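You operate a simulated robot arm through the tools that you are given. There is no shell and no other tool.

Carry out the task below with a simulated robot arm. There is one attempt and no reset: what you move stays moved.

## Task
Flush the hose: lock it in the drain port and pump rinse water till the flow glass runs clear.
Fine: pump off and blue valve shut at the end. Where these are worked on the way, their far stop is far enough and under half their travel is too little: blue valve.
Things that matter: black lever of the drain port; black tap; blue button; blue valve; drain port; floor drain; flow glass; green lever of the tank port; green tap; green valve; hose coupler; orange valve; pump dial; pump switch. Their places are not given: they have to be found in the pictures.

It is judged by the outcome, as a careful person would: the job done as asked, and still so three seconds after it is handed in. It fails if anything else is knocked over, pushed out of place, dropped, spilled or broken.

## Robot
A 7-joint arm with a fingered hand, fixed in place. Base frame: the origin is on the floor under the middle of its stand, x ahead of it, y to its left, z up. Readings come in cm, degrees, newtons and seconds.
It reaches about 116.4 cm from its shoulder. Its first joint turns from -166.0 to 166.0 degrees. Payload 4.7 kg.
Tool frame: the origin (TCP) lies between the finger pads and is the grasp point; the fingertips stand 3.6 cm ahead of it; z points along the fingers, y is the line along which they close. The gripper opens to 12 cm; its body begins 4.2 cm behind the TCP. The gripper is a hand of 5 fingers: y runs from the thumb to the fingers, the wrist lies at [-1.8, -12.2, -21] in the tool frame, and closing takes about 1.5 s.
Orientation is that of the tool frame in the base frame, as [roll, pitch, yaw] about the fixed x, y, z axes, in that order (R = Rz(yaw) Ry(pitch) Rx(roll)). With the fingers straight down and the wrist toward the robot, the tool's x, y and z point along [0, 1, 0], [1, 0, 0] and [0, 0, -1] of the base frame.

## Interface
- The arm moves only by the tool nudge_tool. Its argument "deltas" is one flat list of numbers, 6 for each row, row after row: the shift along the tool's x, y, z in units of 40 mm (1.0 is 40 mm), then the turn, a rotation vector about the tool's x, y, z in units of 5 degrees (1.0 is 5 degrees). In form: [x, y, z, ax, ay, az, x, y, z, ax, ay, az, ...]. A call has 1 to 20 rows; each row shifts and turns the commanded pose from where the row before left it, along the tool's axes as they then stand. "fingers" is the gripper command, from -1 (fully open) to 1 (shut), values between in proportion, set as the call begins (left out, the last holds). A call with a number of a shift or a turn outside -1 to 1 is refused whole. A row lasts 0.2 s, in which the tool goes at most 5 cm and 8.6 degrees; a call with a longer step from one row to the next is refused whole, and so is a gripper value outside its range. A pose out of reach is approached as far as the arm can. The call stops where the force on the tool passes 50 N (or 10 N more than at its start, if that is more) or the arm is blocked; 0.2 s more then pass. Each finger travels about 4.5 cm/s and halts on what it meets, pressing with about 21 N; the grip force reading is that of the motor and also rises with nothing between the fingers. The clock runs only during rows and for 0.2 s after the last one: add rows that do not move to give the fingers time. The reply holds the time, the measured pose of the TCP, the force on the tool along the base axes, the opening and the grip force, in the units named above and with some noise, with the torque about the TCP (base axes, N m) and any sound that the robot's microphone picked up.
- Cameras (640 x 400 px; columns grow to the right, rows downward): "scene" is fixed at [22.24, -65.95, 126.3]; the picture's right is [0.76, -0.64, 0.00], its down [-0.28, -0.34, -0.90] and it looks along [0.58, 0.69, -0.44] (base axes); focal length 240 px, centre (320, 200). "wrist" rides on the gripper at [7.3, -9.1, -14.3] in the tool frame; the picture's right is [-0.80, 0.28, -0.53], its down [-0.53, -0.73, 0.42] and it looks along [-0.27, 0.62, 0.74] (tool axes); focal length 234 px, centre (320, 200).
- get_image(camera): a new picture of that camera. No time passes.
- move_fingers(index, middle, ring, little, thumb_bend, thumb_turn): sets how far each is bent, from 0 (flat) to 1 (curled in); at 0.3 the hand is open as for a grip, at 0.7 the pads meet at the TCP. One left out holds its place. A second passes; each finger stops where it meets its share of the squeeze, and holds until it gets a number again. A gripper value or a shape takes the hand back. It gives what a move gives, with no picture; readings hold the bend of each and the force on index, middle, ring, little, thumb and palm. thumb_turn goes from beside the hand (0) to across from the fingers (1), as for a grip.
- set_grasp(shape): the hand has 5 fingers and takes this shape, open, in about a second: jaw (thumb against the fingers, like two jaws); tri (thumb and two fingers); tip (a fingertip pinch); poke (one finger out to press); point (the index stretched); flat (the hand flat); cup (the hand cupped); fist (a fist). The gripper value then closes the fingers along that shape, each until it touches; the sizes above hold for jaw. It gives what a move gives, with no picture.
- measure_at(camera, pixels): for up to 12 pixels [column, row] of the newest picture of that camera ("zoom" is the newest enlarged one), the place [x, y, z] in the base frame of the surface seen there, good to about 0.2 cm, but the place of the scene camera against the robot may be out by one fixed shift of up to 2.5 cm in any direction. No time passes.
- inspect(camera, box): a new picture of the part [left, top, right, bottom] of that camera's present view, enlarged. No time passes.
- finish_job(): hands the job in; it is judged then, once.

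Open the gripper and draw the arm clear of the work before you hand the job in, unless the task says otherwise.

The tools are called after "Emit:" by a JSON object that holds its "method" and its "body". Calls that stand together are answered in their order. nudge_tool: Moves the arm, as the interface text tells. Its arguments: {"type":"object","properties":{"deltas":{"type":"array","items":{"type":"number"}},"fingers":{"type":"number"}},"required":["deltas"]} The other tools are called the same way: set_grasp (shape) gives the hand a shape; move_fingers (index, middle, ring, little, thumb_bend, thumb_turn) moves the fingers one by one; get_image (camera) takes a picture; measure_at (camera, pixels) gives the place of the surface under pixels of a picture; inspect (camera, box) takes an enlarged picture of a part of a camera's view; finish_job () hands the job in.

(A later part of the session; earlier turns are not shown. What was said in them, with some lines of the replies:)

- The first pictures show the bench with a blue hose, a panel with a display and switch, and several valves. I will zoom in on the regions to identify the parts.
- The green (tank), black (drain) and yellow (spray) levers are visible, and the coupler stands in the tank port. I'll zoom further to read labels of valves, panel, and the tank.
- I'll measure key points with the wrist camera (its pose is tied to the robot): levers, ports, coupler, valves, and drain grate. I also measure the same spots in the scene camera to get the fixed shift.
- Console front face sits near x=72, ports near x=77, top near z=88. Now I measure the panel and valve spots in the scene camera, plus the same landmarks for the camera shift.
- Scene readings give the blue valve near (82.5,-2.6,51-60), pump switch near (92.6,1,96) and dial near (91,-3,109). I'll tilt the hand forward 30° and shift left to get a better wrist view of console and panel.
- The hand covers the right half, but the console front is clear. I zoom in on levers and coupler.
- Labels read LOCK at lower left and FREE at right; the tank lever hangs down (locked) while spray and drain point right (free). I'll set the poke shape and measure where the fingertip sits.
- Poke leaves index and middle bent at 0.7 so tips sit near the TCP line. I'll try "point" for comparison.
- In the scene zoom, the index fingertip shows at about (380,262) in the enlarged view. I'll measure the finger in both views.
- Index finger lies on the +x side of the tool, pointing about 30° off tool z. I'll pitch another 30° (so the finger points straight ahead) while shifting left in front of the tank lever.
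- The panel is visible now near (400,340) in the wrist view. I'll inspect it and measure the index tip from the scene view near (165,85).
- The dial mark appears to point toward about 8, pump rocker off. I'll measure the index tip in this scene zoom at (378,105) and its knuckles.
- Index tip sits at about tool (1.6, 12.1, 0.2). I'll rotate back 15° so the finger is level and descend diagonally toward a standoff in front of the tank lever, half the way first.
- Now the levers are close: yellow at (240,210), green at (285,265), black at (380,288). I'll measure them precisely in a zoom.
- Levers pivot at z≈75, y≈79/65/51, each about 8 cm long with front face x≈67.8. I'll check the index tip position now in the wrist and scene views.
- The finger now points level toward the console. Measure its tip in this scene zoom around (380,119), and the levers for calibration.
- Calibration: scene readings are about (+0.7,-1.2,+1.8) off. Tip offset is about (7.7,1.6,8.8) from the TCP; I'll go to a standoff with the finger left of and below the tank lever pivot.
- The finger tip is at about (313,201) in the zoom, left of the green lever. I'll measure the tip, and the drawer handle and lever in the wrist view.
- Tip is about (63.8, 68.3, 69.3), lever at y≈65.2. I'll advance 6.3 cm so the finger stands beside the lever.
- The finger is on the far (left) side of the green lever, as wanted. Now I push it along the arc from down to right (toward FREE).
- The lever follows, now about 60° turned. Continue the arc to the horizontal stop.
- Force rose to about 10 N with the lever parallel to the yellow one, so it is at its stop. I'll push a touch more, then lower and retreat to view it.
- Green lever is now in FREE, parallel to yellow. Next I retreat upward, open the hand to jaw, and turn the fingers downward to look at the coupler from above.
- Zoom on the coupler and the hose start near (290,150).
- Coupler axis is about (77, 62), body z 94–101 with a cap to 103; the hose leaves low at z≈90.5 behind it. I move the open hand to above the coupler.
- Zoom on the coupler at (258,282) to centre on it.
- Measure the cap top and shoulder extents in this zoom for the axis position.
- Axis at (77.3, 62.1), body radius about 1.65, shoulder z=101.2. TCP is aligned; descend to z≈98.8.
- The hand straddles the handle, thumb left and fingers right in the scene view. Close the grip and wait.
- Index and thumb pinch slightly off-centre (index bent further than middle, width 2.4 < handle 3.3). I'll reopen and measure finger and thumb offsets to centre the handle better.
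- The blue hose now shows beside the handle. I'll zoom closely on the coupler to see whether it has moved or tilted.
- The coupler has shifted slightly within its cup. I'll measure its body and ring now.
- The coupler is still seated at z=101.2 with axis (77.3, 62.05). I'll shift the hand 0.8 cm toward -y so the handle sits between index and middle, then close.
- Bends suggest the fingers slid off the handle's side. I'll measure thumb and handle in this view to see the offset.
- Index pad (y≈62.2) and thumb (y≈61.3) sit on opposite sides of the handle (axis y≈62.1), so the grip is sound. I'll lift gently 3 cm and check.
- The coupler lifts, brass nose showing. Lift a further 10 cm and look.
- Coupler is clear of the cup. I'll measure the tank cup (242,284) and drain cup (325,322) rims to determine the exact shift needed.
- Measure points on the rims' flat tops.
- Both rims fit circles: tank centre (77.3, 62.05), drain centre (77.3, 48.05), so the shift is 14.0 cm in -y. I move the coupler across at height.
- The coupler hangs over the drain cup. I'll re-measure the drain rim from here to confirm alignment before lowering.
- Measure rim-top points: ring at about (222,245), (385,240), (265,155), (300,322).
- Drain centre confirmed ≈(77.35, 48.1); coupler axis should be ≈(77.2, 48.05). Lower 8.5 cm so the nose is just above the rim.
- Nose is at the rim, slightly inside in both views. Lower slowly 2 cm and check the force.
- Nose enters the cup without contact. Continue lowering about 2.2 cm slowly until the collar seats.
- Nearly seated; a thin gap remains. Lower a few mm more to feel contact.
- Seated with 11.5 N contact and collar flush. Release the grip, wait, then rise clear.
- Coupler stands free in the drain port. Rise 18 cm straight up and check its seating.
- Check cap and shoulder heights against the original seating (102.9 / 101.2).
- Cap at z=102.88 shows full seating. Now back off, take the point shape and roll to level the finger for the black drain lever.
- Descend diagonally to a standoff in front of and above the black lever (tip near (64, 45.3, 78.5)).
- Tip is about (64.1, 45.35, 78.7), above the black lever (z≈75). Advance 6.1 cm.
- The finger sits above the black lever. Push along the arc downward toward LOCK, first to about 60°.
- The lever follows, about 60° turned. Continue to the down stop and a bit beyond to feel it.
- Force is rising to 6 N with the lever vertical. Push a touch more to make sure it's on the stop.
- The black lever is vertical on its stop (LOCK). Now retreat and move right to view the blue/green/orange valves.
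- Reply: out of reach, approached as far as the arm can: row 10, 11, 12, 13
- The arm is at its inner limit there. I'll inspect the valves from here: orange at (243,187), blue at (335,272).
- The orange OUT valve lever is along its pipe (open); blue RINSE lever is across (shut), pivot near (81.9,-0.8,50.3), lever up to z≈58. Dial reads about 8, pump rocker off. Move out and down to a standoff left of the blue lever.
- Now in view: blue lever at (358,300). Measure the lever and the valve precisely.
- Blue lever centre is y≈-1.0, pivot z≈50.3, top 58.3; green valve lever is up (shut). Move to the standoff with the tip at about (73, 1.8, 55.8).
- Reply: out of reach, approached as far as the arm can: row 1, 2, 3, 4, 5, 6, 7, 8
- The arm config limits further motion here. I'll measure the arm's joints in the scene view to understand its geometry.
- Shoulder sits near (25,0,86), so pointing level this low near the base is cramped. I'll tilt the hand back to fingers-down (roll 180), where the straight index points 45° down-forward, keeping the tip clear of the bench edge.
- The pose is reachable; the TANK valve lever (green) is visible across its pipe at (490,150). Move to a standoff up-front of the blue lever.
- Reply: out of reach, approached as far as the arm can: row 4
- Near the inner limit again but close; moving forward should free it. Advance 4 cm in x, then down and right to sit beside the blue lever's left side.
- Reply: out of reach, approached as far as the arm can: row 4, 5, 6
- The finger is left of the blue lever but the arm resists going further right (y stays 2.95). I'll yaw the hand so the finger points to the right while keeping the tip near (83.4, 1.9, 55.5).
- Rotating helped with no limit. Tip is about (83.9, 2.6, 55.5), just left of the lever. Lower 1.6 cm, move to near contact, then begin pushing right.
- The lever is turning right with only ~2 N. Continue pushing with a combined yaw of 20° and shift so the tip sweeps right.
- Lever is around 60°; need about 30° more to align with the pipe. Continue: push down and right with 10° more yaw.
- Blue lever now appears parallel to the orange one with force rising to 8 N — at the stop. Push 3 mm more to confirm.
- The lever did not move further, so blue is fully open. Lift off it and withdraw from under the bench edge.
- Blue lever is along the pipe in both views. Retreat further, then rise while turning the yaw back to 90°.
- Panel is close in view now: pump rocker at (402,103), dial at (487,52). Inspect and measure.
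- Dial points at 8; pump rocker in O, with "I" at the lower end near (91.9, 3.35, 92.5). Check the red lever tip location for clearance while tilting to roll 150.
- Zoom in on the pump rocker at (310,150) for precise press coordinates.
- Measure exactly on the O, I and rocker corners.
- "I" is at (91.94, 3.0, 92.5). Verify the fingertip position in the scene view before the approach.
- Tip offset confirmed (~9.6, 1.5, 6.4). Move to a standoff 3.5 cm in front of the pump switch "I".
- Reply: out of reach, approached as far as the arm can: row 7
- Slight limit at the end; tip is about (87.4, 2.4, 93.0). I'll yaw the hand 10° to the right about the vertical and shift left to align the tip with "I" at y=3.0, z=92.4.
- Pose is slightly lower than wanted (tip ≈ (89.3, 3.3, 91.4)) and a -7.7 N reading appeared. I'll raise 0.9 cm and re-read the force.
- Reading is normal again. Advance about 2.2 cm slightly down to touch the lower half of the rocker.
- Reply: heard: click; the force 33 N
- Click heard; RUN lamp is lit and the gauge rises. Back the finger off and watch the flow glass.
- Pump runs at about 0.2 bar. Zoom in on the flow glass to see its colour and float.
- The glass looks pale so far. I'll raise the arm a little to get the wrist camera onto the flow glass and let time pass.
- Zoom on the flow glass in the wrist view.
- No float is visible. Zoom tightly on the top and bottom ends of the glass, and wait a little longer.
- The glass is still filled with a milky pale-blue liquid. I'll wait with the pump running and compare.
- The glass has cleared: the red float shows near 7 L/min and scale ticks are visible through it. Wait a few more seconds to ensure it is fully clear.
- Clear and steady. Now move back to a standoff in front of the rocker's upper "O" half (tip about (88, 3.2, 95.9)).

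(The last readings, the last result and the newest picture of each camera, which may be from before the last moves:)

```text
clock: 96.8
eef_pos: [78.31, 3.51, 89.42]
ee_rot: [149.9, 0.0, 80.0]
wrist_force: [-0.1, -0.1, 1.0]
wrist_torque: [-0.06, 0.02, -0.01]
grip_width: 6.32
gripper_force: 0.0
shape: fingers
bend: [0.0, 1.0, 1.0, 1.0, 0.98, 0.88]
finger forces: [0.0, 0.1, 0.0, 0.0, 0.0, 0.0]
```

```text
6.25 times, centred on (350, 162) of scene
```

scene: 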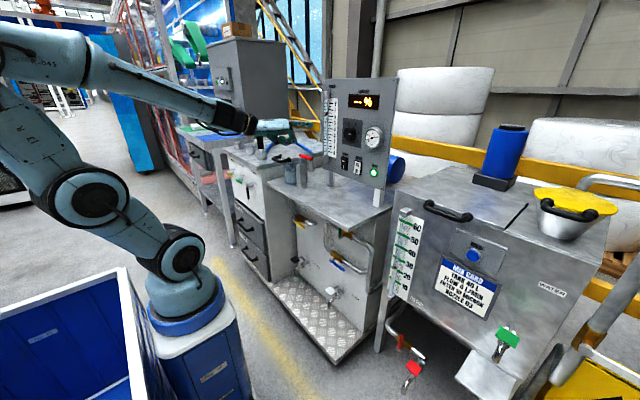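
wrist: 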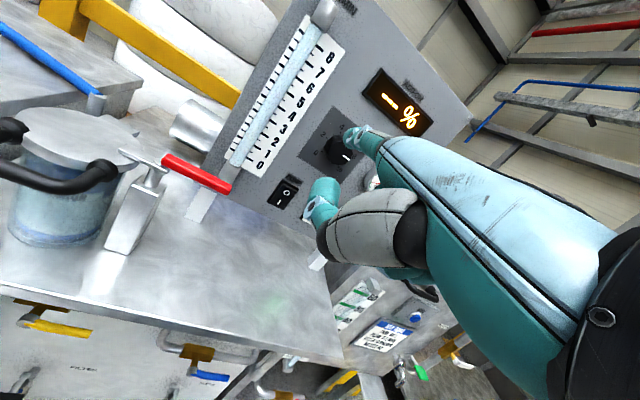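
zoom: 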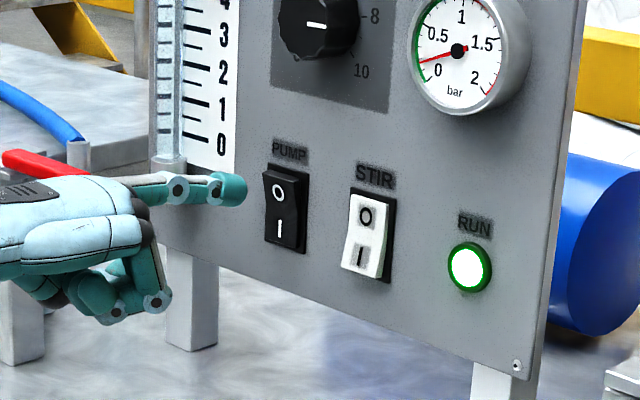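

Tip is lined up with the "O" end. Press forward about 3.4 cm.

Emit:
{"method": "nudge_tool", "body": {"deltas": [0.02, 0.146, 0.0845, 0, 0, 0, 0.02, 0.146, 0.0845, 0, 0, 0, 0.02, 0.146, 0.0845, 0, 0, 0, 0.02, 0.146, 0.0845, 0, 0, 0, 0.02, 0.146, 0.0845, 0, 0, 0]}}

Emit:
{"method": "inspect", "body": {"camera": "wrist", "box": [290, 50, 430, 160]}}

Emit:
{"method": "inspect", "body": {"camera": "scene", "box": [310, 130, 390, 194]}}

```text
clock: 98.0
eef_pos: [81.61, 3.28, 89.36]
ee_rot: [150.0, 0.0, 79.9]
wrist_force: [-0.1, 0.2, 0.0]
wrist_torque: [-0.03, 0.01, 0.0]
grip_width: 6.34
gripper_force: 0.0
shape: fingers
bend: [0.0, 1.0, 1.0, 1.0, 0.98, 0.88]
finger forces: [0.1, 0.1, 0.0, 0.0, 0.0, 0.1]
heard: click
```

```text
3.64 times, centred on (360, 105) of wrist
```

zoom: 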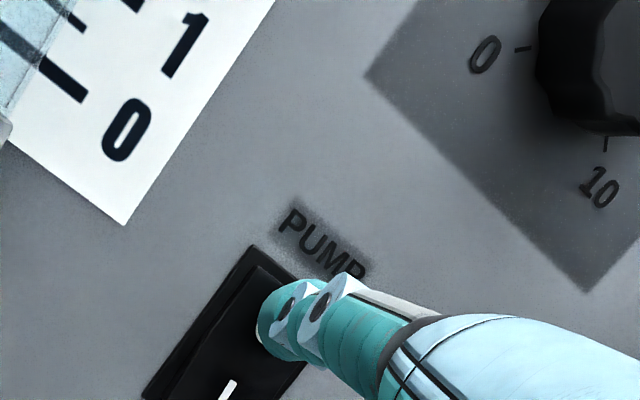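

```text
6.25 times, centred on (350, 162) of scene
```

zoom: 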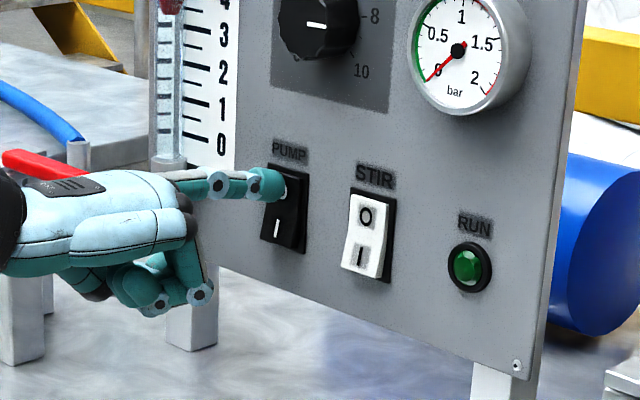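

Click heard, RUN lamp is off and gauge is at 0. Withdraw from the panel and check the switch.

Emit:
{"method": "nudge_tool", "body": {"deltas": [0.004, -0.4, -0.23, 0, 0, 0, 0.004, -0.634, -0.366, 0, 0, 0, 0.004, -0.634, -0.366, 0, 0, 0, 0.004, -0.634, -0.366, 0, 0, 0, 0.004, -0.634, -0.366, 0, 0, 0, 0.004, -0.634, -0.366, 0, 0, 0, 0.004, -0.634, -0.366, 0, 0, 0, 0.004, -0.634, -0.366, 0, 0, 0]}}

Emit:
{"method": "get_image", "body": {"camera": "wrist"}}

Emit:
{"method": "get_image", "body": {"camera": "scene"}}

Emit:
{"method": "inspect", "body": {"camera": "scene", "box": [318, 84, 388, 186]}}

```text
clock: 99.8
eef_pos: [59.7, 7.13, 89.23]
ee_rot: [150.0, 0.2, 79.9]
wrist_force: [0.2, 0.9, 0.0]
wrist_torque: [-0.02, -0.02, -0.02]
grip_width: 6.31
gripper_force: 0.1
shape: fingers
bend: [0.0, 1.0, 1.0, 1.0, 0.98, 0.88]
finger forces: [0.1, 0.0, 0.0, 0.0, 0.0, 0.0]
```

```text
taken
```

wrist: 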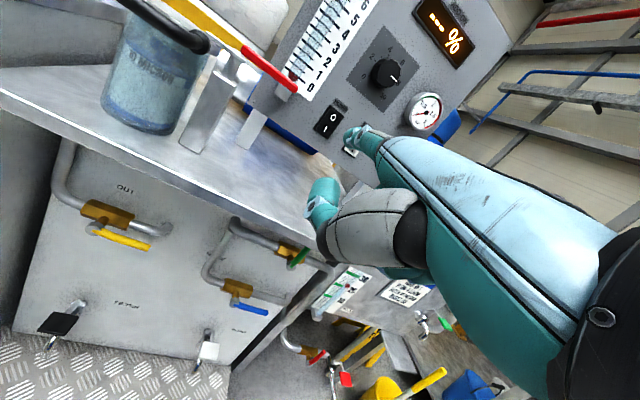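

```text
taken
```

scene: 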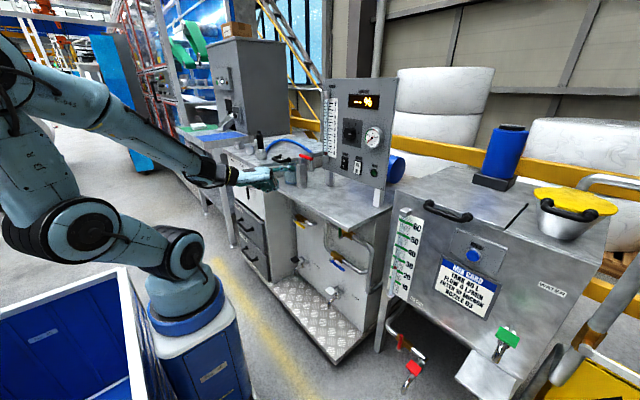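

```text
3.92 times, centred on (353, 135) of scene
```

zoom: 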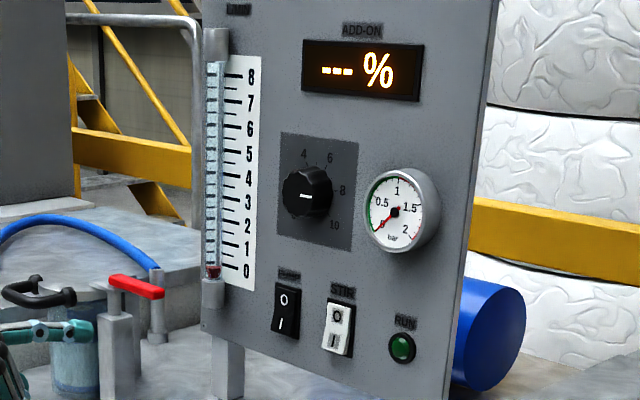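

Pump is off, float at 0, glass clear. Next, close the blue valve; measure its lever now at about (228,298)-(268,313) in the wrist view.

Emit:
{"method": "inspect", "body": {"camera": "wrist", "box": [190, 250, 310, 350]}}

Emit:
{"method": "measure_at", "body": {"camera": "zoom", "pixels": [[165, 205], [185, 195], [200, 205], [220, 215], [240, 225], [260, 232], [130, 155], [160, 165], [190, 175], [100, 140], [300, 255], [320, 245]]}}

```text
4.00 times, centred on (250, 300) of wrist
```

zoom: 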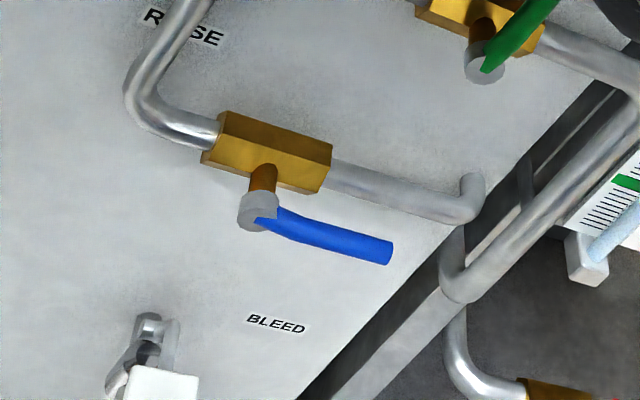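

```text
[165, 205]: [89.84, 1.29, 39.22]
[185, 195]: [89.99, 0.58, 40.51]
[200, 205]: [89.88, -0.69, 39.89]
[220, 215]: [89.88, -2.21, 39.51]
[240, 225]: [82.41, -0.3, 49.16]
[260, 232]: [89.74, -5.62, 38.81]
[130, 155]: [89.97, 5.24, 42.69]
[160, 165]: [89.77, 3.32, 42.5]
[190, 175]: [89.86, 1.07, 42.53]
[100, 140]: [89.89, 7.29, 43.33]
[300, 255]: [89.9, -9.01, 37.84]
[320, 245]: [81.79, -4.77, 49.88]
```

Measure along the lever itself.

Emit:
{"method": "measure_at", "body": {"camera": "zoom", "pixels": [[258, 212], [275, 222], [300, 232], [320, 235], [340, 242], [360, 248], [382, 255], [388, 245], [330, 240], [275, 155], [150, 380], [180, 390]]}}

```text
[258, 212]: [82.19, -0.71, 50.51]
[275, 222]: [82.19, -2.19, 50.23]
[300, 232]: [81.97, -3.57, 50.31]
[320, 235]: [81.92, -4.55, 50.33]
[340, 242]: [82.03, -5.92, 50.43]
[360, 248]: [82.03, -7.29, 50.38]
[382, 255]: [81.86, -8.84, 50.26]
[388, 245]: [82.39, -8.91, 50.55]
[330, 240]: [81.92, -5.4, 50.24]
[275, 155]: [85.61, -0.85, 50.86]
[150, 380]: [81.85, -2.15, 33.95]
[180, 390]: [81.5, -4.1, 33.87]
```

The open lever lies at z≈50.3, y from -1 to -9, front x≈81.9. Rotate the hand to yaw right by 35° more (θ=45°) then descend in front of the bench.

Emit:
{"method": "nudge_tool", "body": {"deltas": [0, 0, 0, 0, -0.5, 0.866, 0, 0, 0, 0, -0.5, 0.866, 0, 0, 0, 0, -0.5, 0.866, 0, 0, 0, 0, -0.5, 0.866, 0, 0, 0, 0, -0.5, 0.866, 0, 0, 0, 0, -0.5, 0.866, 0, 0, 0, 0, -0.5, 0.866]}}

Emit:
{"method": "nudge_tool", "body": {"deltas": [0.0793, -0.371, 0.8, 0, 0, 0, 0.0793, -0.371, 0.8, 0, 0, 0, 0.0793, -0.371, 0.8, 0, 0, 0, 0.0793, -0.371, 0.8, 0, 0, 0, 0.0793, -0.371, 0.8, 0, 0, 0, 0.0793, -0.371, 0.8, 0, 0, 0, 0.0793, -0.371, 0.8, 0, 0, 0, 0.0793, -0.371, 0.8, 0, 0, 0, 0.0793, -0.371, 0.8, 0, 0, 0, 0.0793, -0.371, 0.8, 0, 0, 0]}}

Emit:
{"method": "get_image", "body": {"camera": "wrist"}}

Emit:
{"method": "get_image", "body": {"camera": "scene"}}

```text
clock: 101.4
eef_pos: [59.67, 7.4, 89.19]
ee_rot: [149.9, 0.1, 44.8]
wrist_force: [-0.2, -0.3, -0.3]
wrist_torque: [0.01, -0.01, 0.02]
grip_width: 6.33
gripper_force: 0.1
shape: fingers
bend: [0.0, 1.0, 1.0, 1.0, 0.98, 0.88]
finger forces: [0.0, 0.1, 0.0, 0.0, 0.0, 0.0]
```

```text
clock: 103.6
eef_pos: [64.28, 7.28, 54.19]
ee_rot: [150.0, 0.0, 45.1]
wrist_force: [-0.5, 0.0, -0.1]
wrist_torque: [0.02, -0.02, -0.02]
grip_width: 6.29
gripper_force: 0.0
shape: fingers
bend: [0.0, 1.0, 1.0, 1.0, 0.98, 0.88]
finger forces: [0.0, 0.1, 0.0, 0.1, 0.0, 0.0]
```

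```text
taken
```

wrist: 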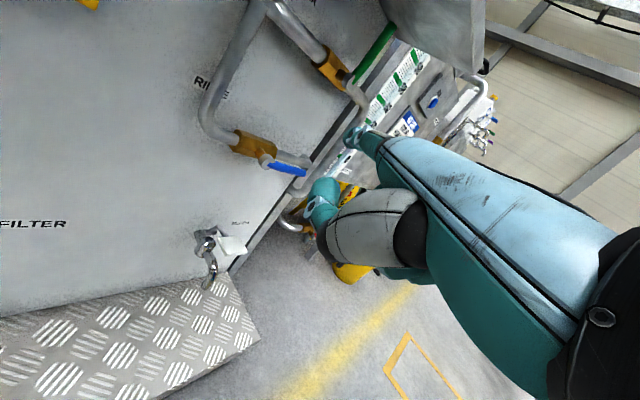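

```text
taken
```

scene: 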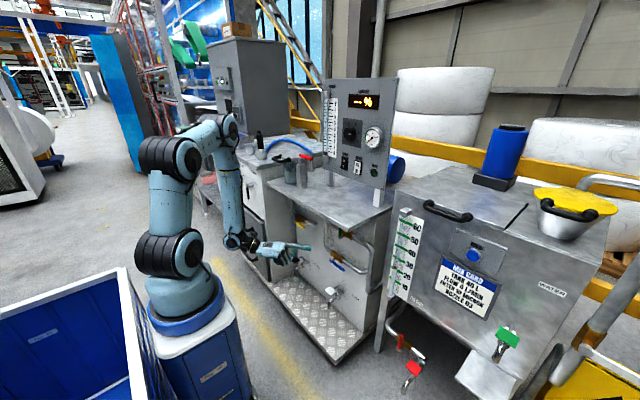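

All reachable now. Descend the rest to z≈40 and look.

Emit:
{"method": "nudge_tool", "body": {"deltas": [0.075, -0.385, 0.817, 0, 0, 0, 0.075, -0.385, 0.817, 0, 0, 0, 0.075, -0.385, 0.817, 0, 0, 0, 0.075, -0.385, 0.817, 0, 0, 0]}}

Emit:
{"method": "get_image", "body": {"camera": "wrist"}}

Emit:
{"method": "inspect", "body": {"camera": "scene", "box": [250, 200, 380, 304]}}

```text
clock: 104.6
eef_pos: [66.06, 7.29, 39.83]
ee_rot: [150.0, -0.1, 45.0]
wrist_force: [-0.4, -0.1, 0.6]
wrist_torque: [-0.01, 0.01, -0.02]
grip_width: 6.33
gripper_force: 0.1
shape: fingers
bend: [0.0, 1.0, 1.0, 1.0, 0.98, 0.88]
finger forces: [0.0, 0.1, 0.1, 0.0, 0.0, 0.1]
```

```text
taken
```

wrist: 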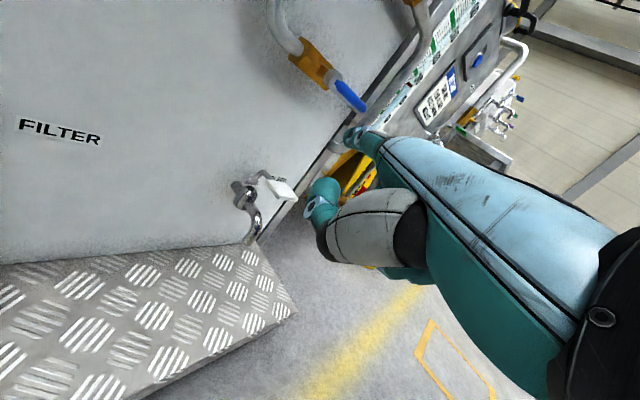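

```text
3.85 times, centred on (315, 252) of scene
```

zoom: 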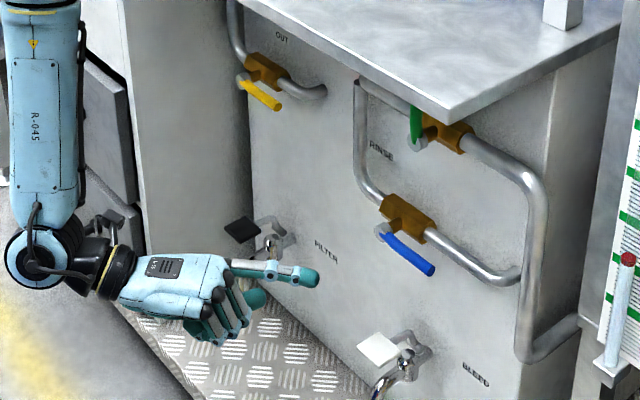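

Check the tip location in this scene zoom at (315,280) and index side in the wrist view.

Emit:
{"method": "measure_at", "body": {"camera": "zoom", "pixels": [[316, 280], [308, 280], [300, 277], [265, 268], [250, 300], [240, 330], [380, 345], [430, 270], [400, 250]]}}

Emit:
{"method": "measure_at", "body": {"camera": "wrist", "pixels": [[347, 136], [352, 140], [358, 132], [350, 97], [285, 188], [325, 190]]}}

```text
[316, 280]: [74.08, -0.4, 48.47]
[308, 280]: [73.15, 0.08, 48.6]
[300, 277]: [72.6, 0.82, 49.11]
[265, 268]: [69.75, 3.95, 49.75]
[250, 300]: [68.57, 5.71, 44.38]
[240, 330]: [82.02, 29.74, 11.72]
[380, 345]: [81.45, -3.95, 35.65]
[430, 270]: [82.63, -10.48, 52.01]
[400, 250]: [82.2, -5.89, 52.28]
```

```text
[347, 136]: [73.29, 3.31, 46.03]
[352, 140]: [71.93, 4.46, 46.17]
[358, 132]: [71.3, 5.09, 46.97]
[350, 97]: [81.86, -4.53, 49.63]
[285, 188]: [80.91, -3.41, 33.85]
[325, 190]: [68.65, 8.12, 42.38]
```

Tip confirmed near (74, 1.3, 46.3), below the lever height. Advance 14 cm along the pointing direction to put the finger under the lever.

Emit:
{"method": "nudge_tool", "body": {"deltas": [0, 0.5, 0.289, 0, 0, 0, 0, 0.5, 0.289, 0, 0, 0, 0, 0.5, 0.289, 0, 0, 0]}}

Emit:
{"method": "get_image", "body": {"camera": "wrist"}}

Emit:
{"method": "inspect", "body": {"camera": "scene", "box": [270, 210, 370, 290]}}

```text
clock: 105.4
eef_pos: [70.83, 2.57, 39.8]
ee_rot: [149.9, 0.0, 45.0]
wrist_force: [0.4, -0.9, 0.2]
wrist_torque: [0.0, -0.02, 0.0]
grip_width: 6.31
gripper_force: 0.1
shape: fingers
bend: [0.0, 1.0, 1.0, 1.0, 0.98, 0.88]
finger forces: [0.0, 0.0, 0.0, 0.0, 0.0, 0.0]
```

```text
taken
```

wrist: 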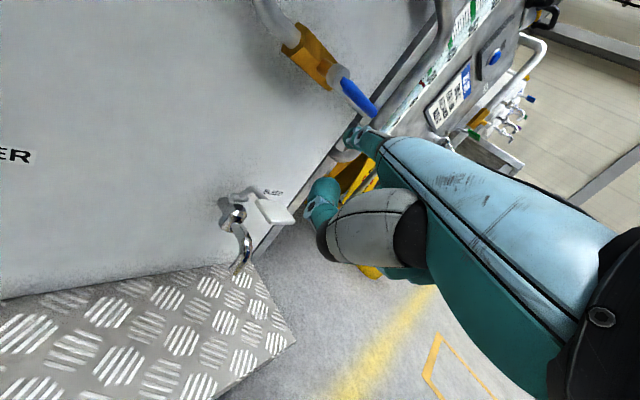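

```text
5.00 times, centred on (320, 250) of scene
```

zoom: 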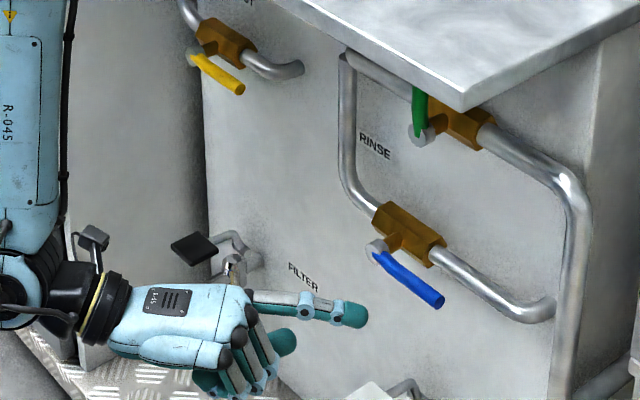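

Path clear so far, tip at about (78.7,-3.2,46.2). Continue 7.3 cm to place it under the lever.

Emit:
{"method": "nudge_tool", "body": {"deltas": [0, 0.4, 0.23, 0, 0, 0, 0, 0.4, 0.23, 0, 0, 0, 0, 0.4, 0.23, 0, 0, 0, 0, 0.38, 0.22, 0, 0, 0]}}

Emit:
{"method": "get_image", "body": {"camera": "wrist"}}

Emit:
{"method": "inspect", "body": {"camera": "scene", "box": [280, 215, 370, 287]}}

```text
clock: 106.4
eef_pos: [75.83, -2.74, 39.91]
ee_rot: [149.9, 0.0, 45.0]
wrist_force: [-0.4, 0.6, -0.6]
wrist_torque: [0.0, 0.01, -0.01]
grip_width: 6.31
gripper_force: 0.0
shape: fingers
bend: [0.0, 1.0, 1.0, 1.0, 0.98, 0.88]
finger forces: [0.0, 0.1, 0.0, 0.0, 0.1, 0.0]
```

```text
taken
```

wrist: 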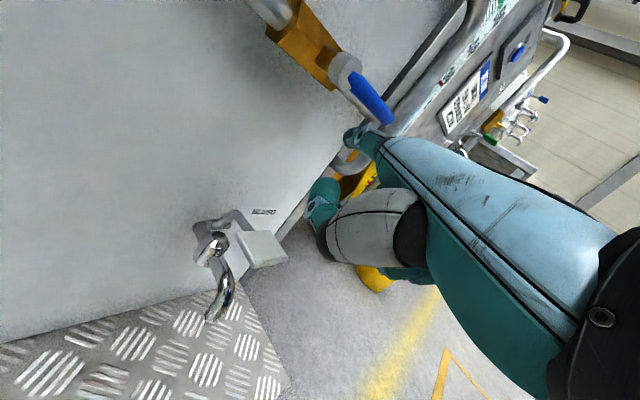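

```text
5.56 times, centred on (325, 251) of scene
```

zoom: 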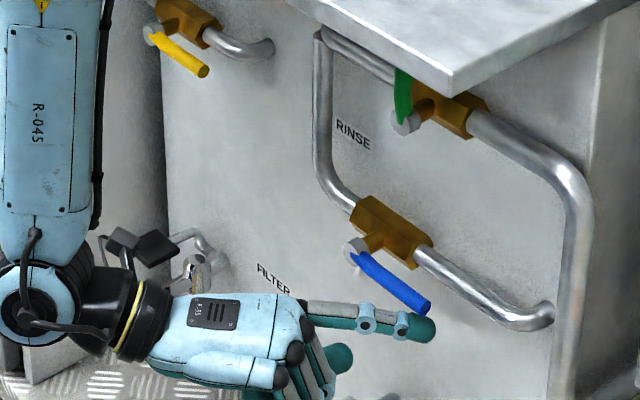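

Fingertip is beneath the lever near its outer end. Push up along the arc, first part to about 45°.

Emit:
{"method": "nudge_tool", "body": {"deltas": [0, 0.119, -0.2055, 0, 0, 0, 0, 0.119, -0.2055, 0, 0, 0, -0.0175, 0.111, -0.157, 0, 0, 0, -0.0175, 0.111, -0.157, 0, 0, 0, 0.014, 0.081, -0.1685, 0, 0, 0, 0.014, 0.081, -0.1685, 0, 0, 0, 0.047, 0.0475, -0.176, 0, 0, 0, 0.047, 0.0475, -0.176, 0, 0, 0]}}

Emit:
{"method": "get_image", "body": {"camera": "wrist"}}

Emit:
{"method": "inspect", "body": {"camera": "scene", "box": [280, 215, 370, 287]}}

```text
clock: 108.2
eef_pos: [75.92, -2.23, 46.04]
ee_rot: [150.0, 0.0, 45.0]
wrist_force: [-0.4, -0.5, -2.5]
wrist_torque: [0.04, -0.02, -0.05]
grip_width: 6.24
gripper_force: 1.0
shape: fingers
bend: [0.01, 1.0, 1.0, 1.0, 0.98, 0.88]
finger forces: [1.9, 0.1, 0.0, 0.0, 0.0, 0.0]
```

```text
taken
```

wrist: 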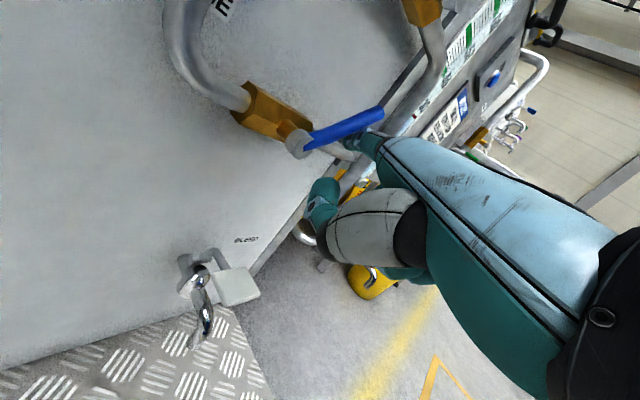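

```text
5.56 times, centred on (325, 251) of scene
```

zoom: 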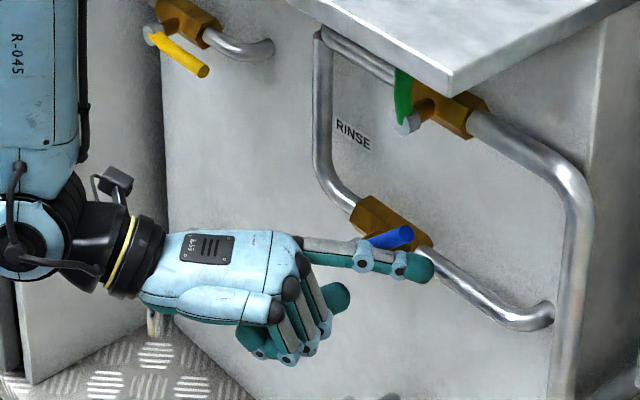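

Lever is following up (~45°). Continue the arc toward vertical.

Emit:
{"method": "nudge_tool", "body": {"deltas": [0.076, 0.0125, -0.1735, 0, 0, 0, 0.076, 0.0125, -0.1735, 0, 0, 0, 0.1, -0.0235, -0.161, 0, 0, 0, 0.1, -0.0235, -0.161, 0, 0, 0, 0.115, -0.0555, -0.133, 0, 0, 0, 0.115, -0.0555, -0.133, 0, 0, 0]}}

Emit:
{"method": "get_image", "body": {"camera": "wrist"}}

Emit:
{"method": "inspect", "body": {"camera": "scene", "box": [280, 215, 370, 287]}}

```text
clock: 109.6
eef_pos: [75.88, 1.14, 49.02]
ee_rot: [150.0, 0.0, 45.0]
wrist_force: [-1.3, -1.0, -1.5]
wrist_torque: [0.13, -0.05, -0.12]
grip_width: 6.25
gripper_force: 0.8
shape: fingers
bend: [0.01, 1.0, 1.0, 1.0, 0.98, 0.88]
finger forces: [1.9, 0.1, 0.0, 0.0, 0.0, 0.0]
```

```text
taken
```

wrist: 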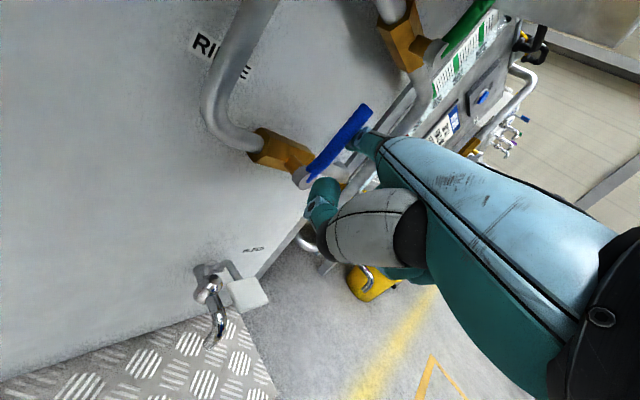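

```text
5.56 times, centred on (325, 251) of scene
```

zoom: 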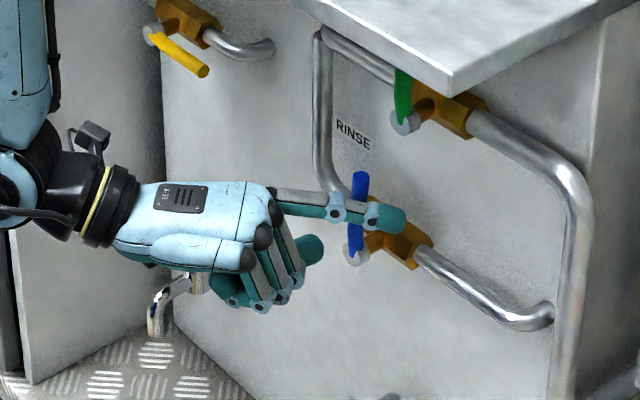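

Nearly vertical; push a bit further left until the stop force appears.

Emit:
{"method": "nudge_tool", "body": {"deltas": [0.075, -0.0525, -0.059, 0, 0, 0, 0.075, -0.0525, -0.059, 0, 0, 0, 0.08, -0.07, -0.03, 0, 0, 0]}}

Emit:
{"method": "get_image", "body": {"camera": "wrist"}}

Emit:
{"method": "inspect", "body": {"camera": "scene", "box": [280, 215, 370, 287]}}

```text
clock: 110.4
eef_pos: [76.06, 2.21, 49.16]
ee_rot: [149.9, 0.0, 44.7]
wrist_force: [-2.1, -9.7, -0.9]
wrist_torque: [0.7, -0.04, -0.62]
grip_width: 6.35
gripper_force: 3.7
shape: fingers
bend: [0.0, 1.0, 1.0, 1.0, 0.98, 0.88]
finger forces: [7.8, 0.0, 0.1, 0.0, 0.0, 0.0]
```

```text
taken
```

wrist: 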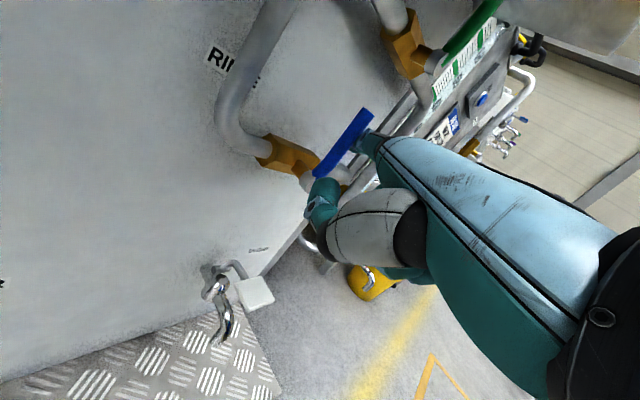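

```text
5.56 times, centred on (325, 251) of scene
```

zoom: 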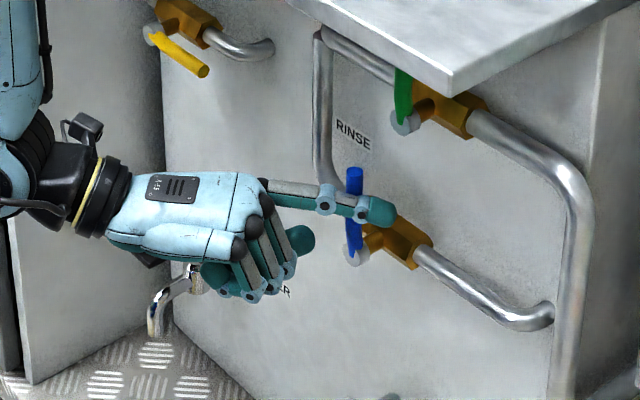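

Force of ~10 N in y signals the stop. Push 4 mm more and measure the lever's verticality.

Emit:
{"method": "nudge_tool", "body": {"deltas": [0.07, -0.06, -0.035, 0, 0, 0, 0, 0, 0, 0, 0, 0]}}

Emit:
{"method": "get_image", "body": {"camera": "wrist"}}

Emit:
{"method": "measure_at", "body": {"camera": "wrist", "pixels": [[365, 113], [358, 122], [350, 133], [340, 147], [330, 160], [322, 172]]}}

Emit:
{"method": "measure_at", "body": {"camera": "scene", "pixels": [[331, 247], [331, 258], [343, 238]]}}

```text
clock: 111.0
eef_pos: [76.07, 2.72, 49.18]
ee_rot: [149.9, 0.0, 44.9]
wrist_force: [-3.1, -12.7, -1.2]
wrist_torque: [0.93, -0.1, -0.94]
grip_width: 6.47
gripper_force: 5.1
shape: fingers
bend: [0.0, 1.0, 1.0, 1.0, 0.98, 0.88]
finger forces: [10.4, 0.0, 0.0, 0.1, 0.0, 0.0]
```

```text
taken
```

wrist: 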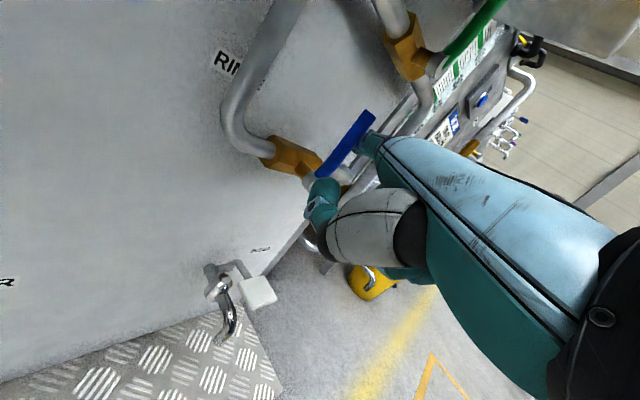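

```text
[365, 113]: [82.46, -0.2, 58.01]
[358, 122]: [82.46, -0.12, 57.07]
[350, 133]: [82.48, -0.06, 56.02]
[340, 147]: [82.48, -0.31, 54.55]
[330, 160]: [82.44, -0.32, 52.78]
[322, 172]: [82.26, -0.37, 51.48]
```

```text
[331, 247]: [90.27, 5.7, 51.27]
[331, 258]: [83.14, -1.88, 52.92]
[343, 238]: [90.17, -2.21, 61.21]
```

Lever is vertical against its stop — blue valve shut. Ease off sideways and withdraw along the finger's axis.

Emit:
{"method": "nudge_tool", "body": {"deltas": [-0.25, 0, 0, 0, 0, 0, -0.1, -0.1, -0.06, 0, 0, 0, 0, -0.6, -0.346, 0, 0, 0, 0, -0.6, -0.346, 0, 0, 0, 0, -0.6, -0.346, 0, 0, 0, 0, -0.6, -0.346, 0, 0, 0, 0, -0.6, -0.346, 0, 0, 0]}}

Emit:
{"method": "get_image", "body": {"camera": "wrist"}}

Emit:
{"method": "inspect", "body": {"camera": "scene", "box": [280, 200, 380, 280]}}

```text
clock: 112.6
eef_pos: [64.9, 11.74, 49.13]
ee_rot: [150.0, 0.0, 44.9]
wrist_force: [0.4, 0.3, -0.3]
wrist_torque: [0.01, 0.02, -0.02]
grip_width: 6.31
gripper_force: 0.0
shape: fingers
bend: [0.0, 1.0, 1.0, 1.0, 0.98, 0.88]
finger forces: [0.1, 0.0, 0.1, 0.0, 0.0, 0.1]
```

```text
taken
```

wrist: 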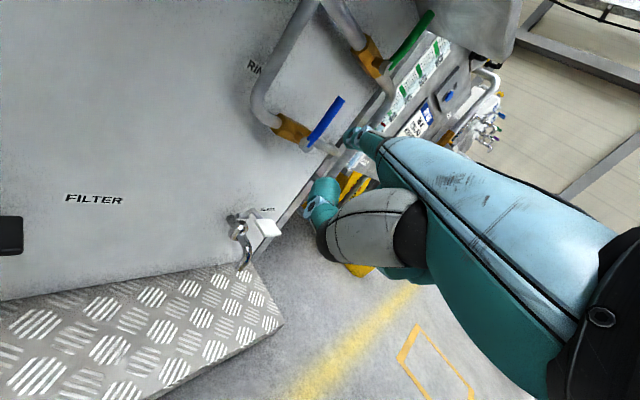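

```text
5.00 times, centred on (330, 240) of scene
```

zoom: 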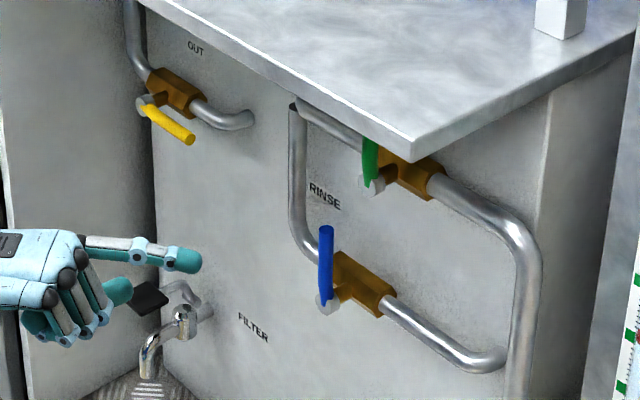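

Blue is upright (shut), green and orange are unchanged. Back away from the bench and rise clear.

Emit:
{"method": "nudge_tool", "body": {"deltas": [-0.47, -0.41, -0.236, 0, 0, 0, -0.47, -0.41, -0.236, 0, 0, 0, -0.47, -0.41, -0.236, 0, 0, 0]}}

Emit:
{"method": "nudge_tool", "body": {"deltas": [0, 0.469, -0.812, 0, 0, 0, 0, 0.469, -0.812, 0, 0, 0, 0, 0.469, -0.812, 0, 0, 0, 0, 0.469, -0.812, 0, 0, 0, 0, 0.469, -0.812, 0, 0, 0, 0, 0.469, -0.812, 0, 0, 0, 0, 0.469, -0.812, 0, 0, 0, 0, 0.469, -0.812, 0, 0, 0, 0, 0.469, -0.812, 0, 0, 0, 0, 0.469, -0.812, 0, 0, 0, 0, 0.469, -0.812, 0, 0, 0, 0, 0.469, -0.812, 0, 0, 0, 0, 0.469, -0.812, 0, 0, 0, 0, 0.469, -0.812, 0, 0, 0, 0, 0.469, -0.812, 0, 0, 0]}}

Emit:
{"method": "get_image", "body": {"camera": "wrist"}}

Emit:
{"method": "get_image", "body": {"camera": "scene"}}

```text
clock: 113.4
eef_pos: [56.84, 11.7, 49.11]
ee_rot: [150.1, 0.1, 44.9]
wrist_force: [-0.4, -0.2, -0.2]
wrist_torque: [0.0, -0.03, -0.02]
grip_width: 6.31
gripper_force: 0.0
shape: fingers
bend: [0.0, 1.0, 1.0, 1.0, 0.98, 0.88]
finger forces: [0.0, 0.0, 0.1, 0.0, 0.1, 0.0]
```

```text
clock: 116.6
eef_pos: [56.94, 11.71, 105.54]
ee_rot: [150.0, 0.0, 45.1]
wrist_force: [-0.4, 0.6, -0.3]
wrist_torque: [-0.05, 0.01, -0.01]
grip_width: 6.32
gripper_force: 0.1
shape: fingers
bend: [0.0, 1.0, 1.0, 1.0, 0.98, 0.88]
finger forces: [0.1, 0.1, 0.1, 0.0, 0.0, 0.0]
```

```text
taken
```

wrist: 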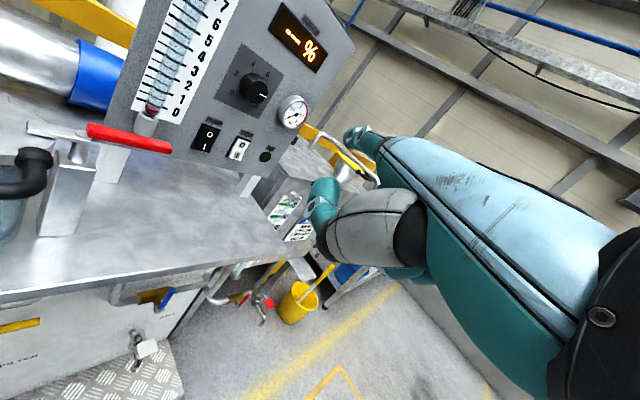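

```text
taken
```

scene: 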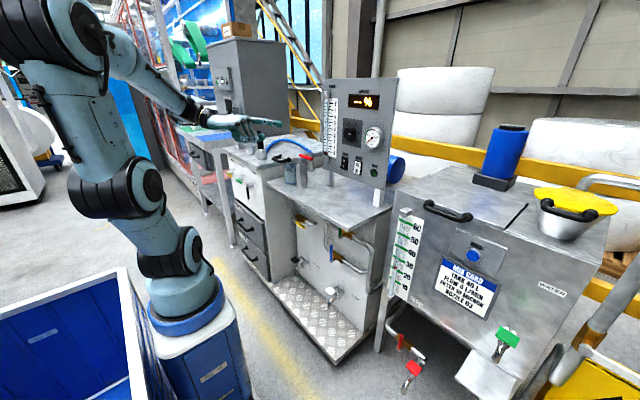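

Turn the yaw back to straight and open the hand, then check all items.

Emit:
{"method": "nudge_tool", "body": {"deltas": [0, -0.3, -0.17, 0, 0.5, -0.866, 0, -0.3, -0.17, 0, 0.5, -0.866, 0, -0.3, -0.17, 0, 0.5, -0.866, 0, -0.3, -0.17, 0, 0.5, -0.866, 0, -0.3, -0.17, 0, 0.5, -0.866, 0, -0.3, -0.17, 0, 0.5, -0.866, 0, -0.3, -0.17, 0, 0.5, -0.866, 0, -0.3, -0.17, 0, 0.5, -0.866, 0, -0.3, -0.17, 0, 0.5, -0.866]}}

Emit:
{"method": "set_grasp", "body": {"shape": "jaw"}}

Emit:
{"method": "get_image", "body": {"camera": "wrist"}}

Emit:
{"method": "inspect", "body": {"camera": "scene", "box": [220, 70, 420, 195]}}

Emit:
{"method": "inspect", "body": {"camera": "scene", "box": [220, 180, 400, 300]}}

```text
clock: 118.6
eef_pos: [45.95, 16.87, 105.38]
ee_rot: [150.0, 0.1, 90.1]
wrist_force: [-0.2, 0.1, -0.3]
wrist_torque: [0.0, 0.0, 0.0]
grip_width: 6.35
gripper_force: 0.1
shape: fingers
bend: [0.0, 1.0, 1.0, 1.0, 0.98, 0.88]
finger forces: [0.1, 0.0, 0.1, 0.0, 0.1, 0.0]
```

```text
clock: 119.5
eef_pos: [46.04, 16.87, 105.39]
ee_rot: [150.0, 0.0, 89.8]
wrist_force: [-0.1, 0.8, 0.0]
wrist_torque: [0.02, 0.03, 0.0]
grip_width: 11.96
gripper_force: 0.2
shape: jaw
bend: [0.3, 0.3, 0.3, 0.3, 0.3, 0.97]
finger forces: [0.1, 0.1, 0.0, 0.0, 0.0, 0.0]
```

```text
taken
```

wrist: 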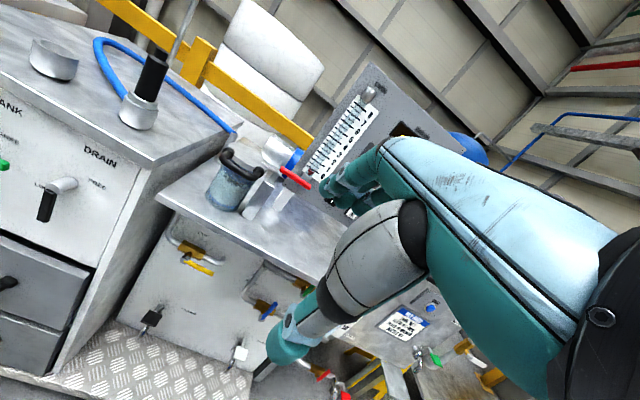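

```text
3.20 times, centred on (320, 132) of scene
```

zoom: 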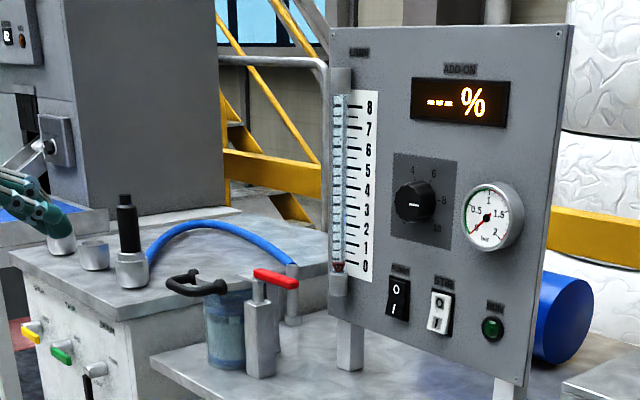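

```text
3.33 times, centred on (310, 240) of scene
```

zoom: 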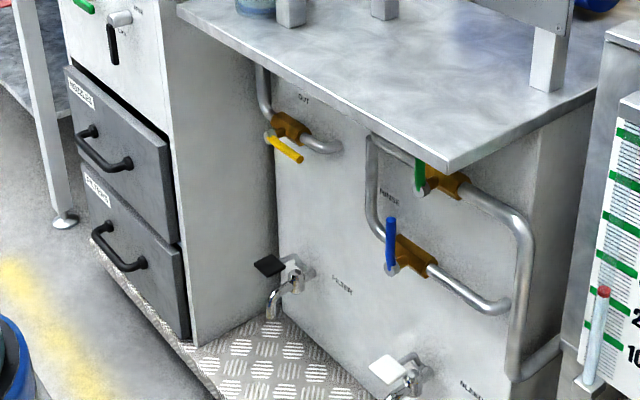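

Final state: coupler locked in the drain port (black lever down), glass clear with float at 0, RUN lamp dark and gauge 0, blue lever upright (shut), green/orange untouched, hand open and clear. Handing in.

Emit:
{"method": "finish_job", "body": {}}

```text
The job is handed in.
```

The hose is flushed and the job is handed in; I don't have the judge's result.

- **Hose:** I freed the coupler from the tank port and seated it in the drain port. The black lever is turned down to LOCK, against its stop.
- **Flush:** I opened the blue valve fully to its far stop and switched the pump on. The flow glass started out milky and cleared within about 7 seconds. I let it run a few seconds more, with the float near 7 L/min and the gauge at about 0.2 bar.
- **At the end:** The pump is off, with the RUN lamp dark, the gauge at 0 and the float at 0. The blue valve is shut against its stop.
- **Left as they were:** I didn't touch the pump dial (at 8), the green valve (shut), the orange valve (open) or the taps. The green lever of the tank port is now in FREE, since freeing the coupler needed it there.

In the last pictures nothing looked knocked over, displaced or spilled. The hand is open and clear of the bench.
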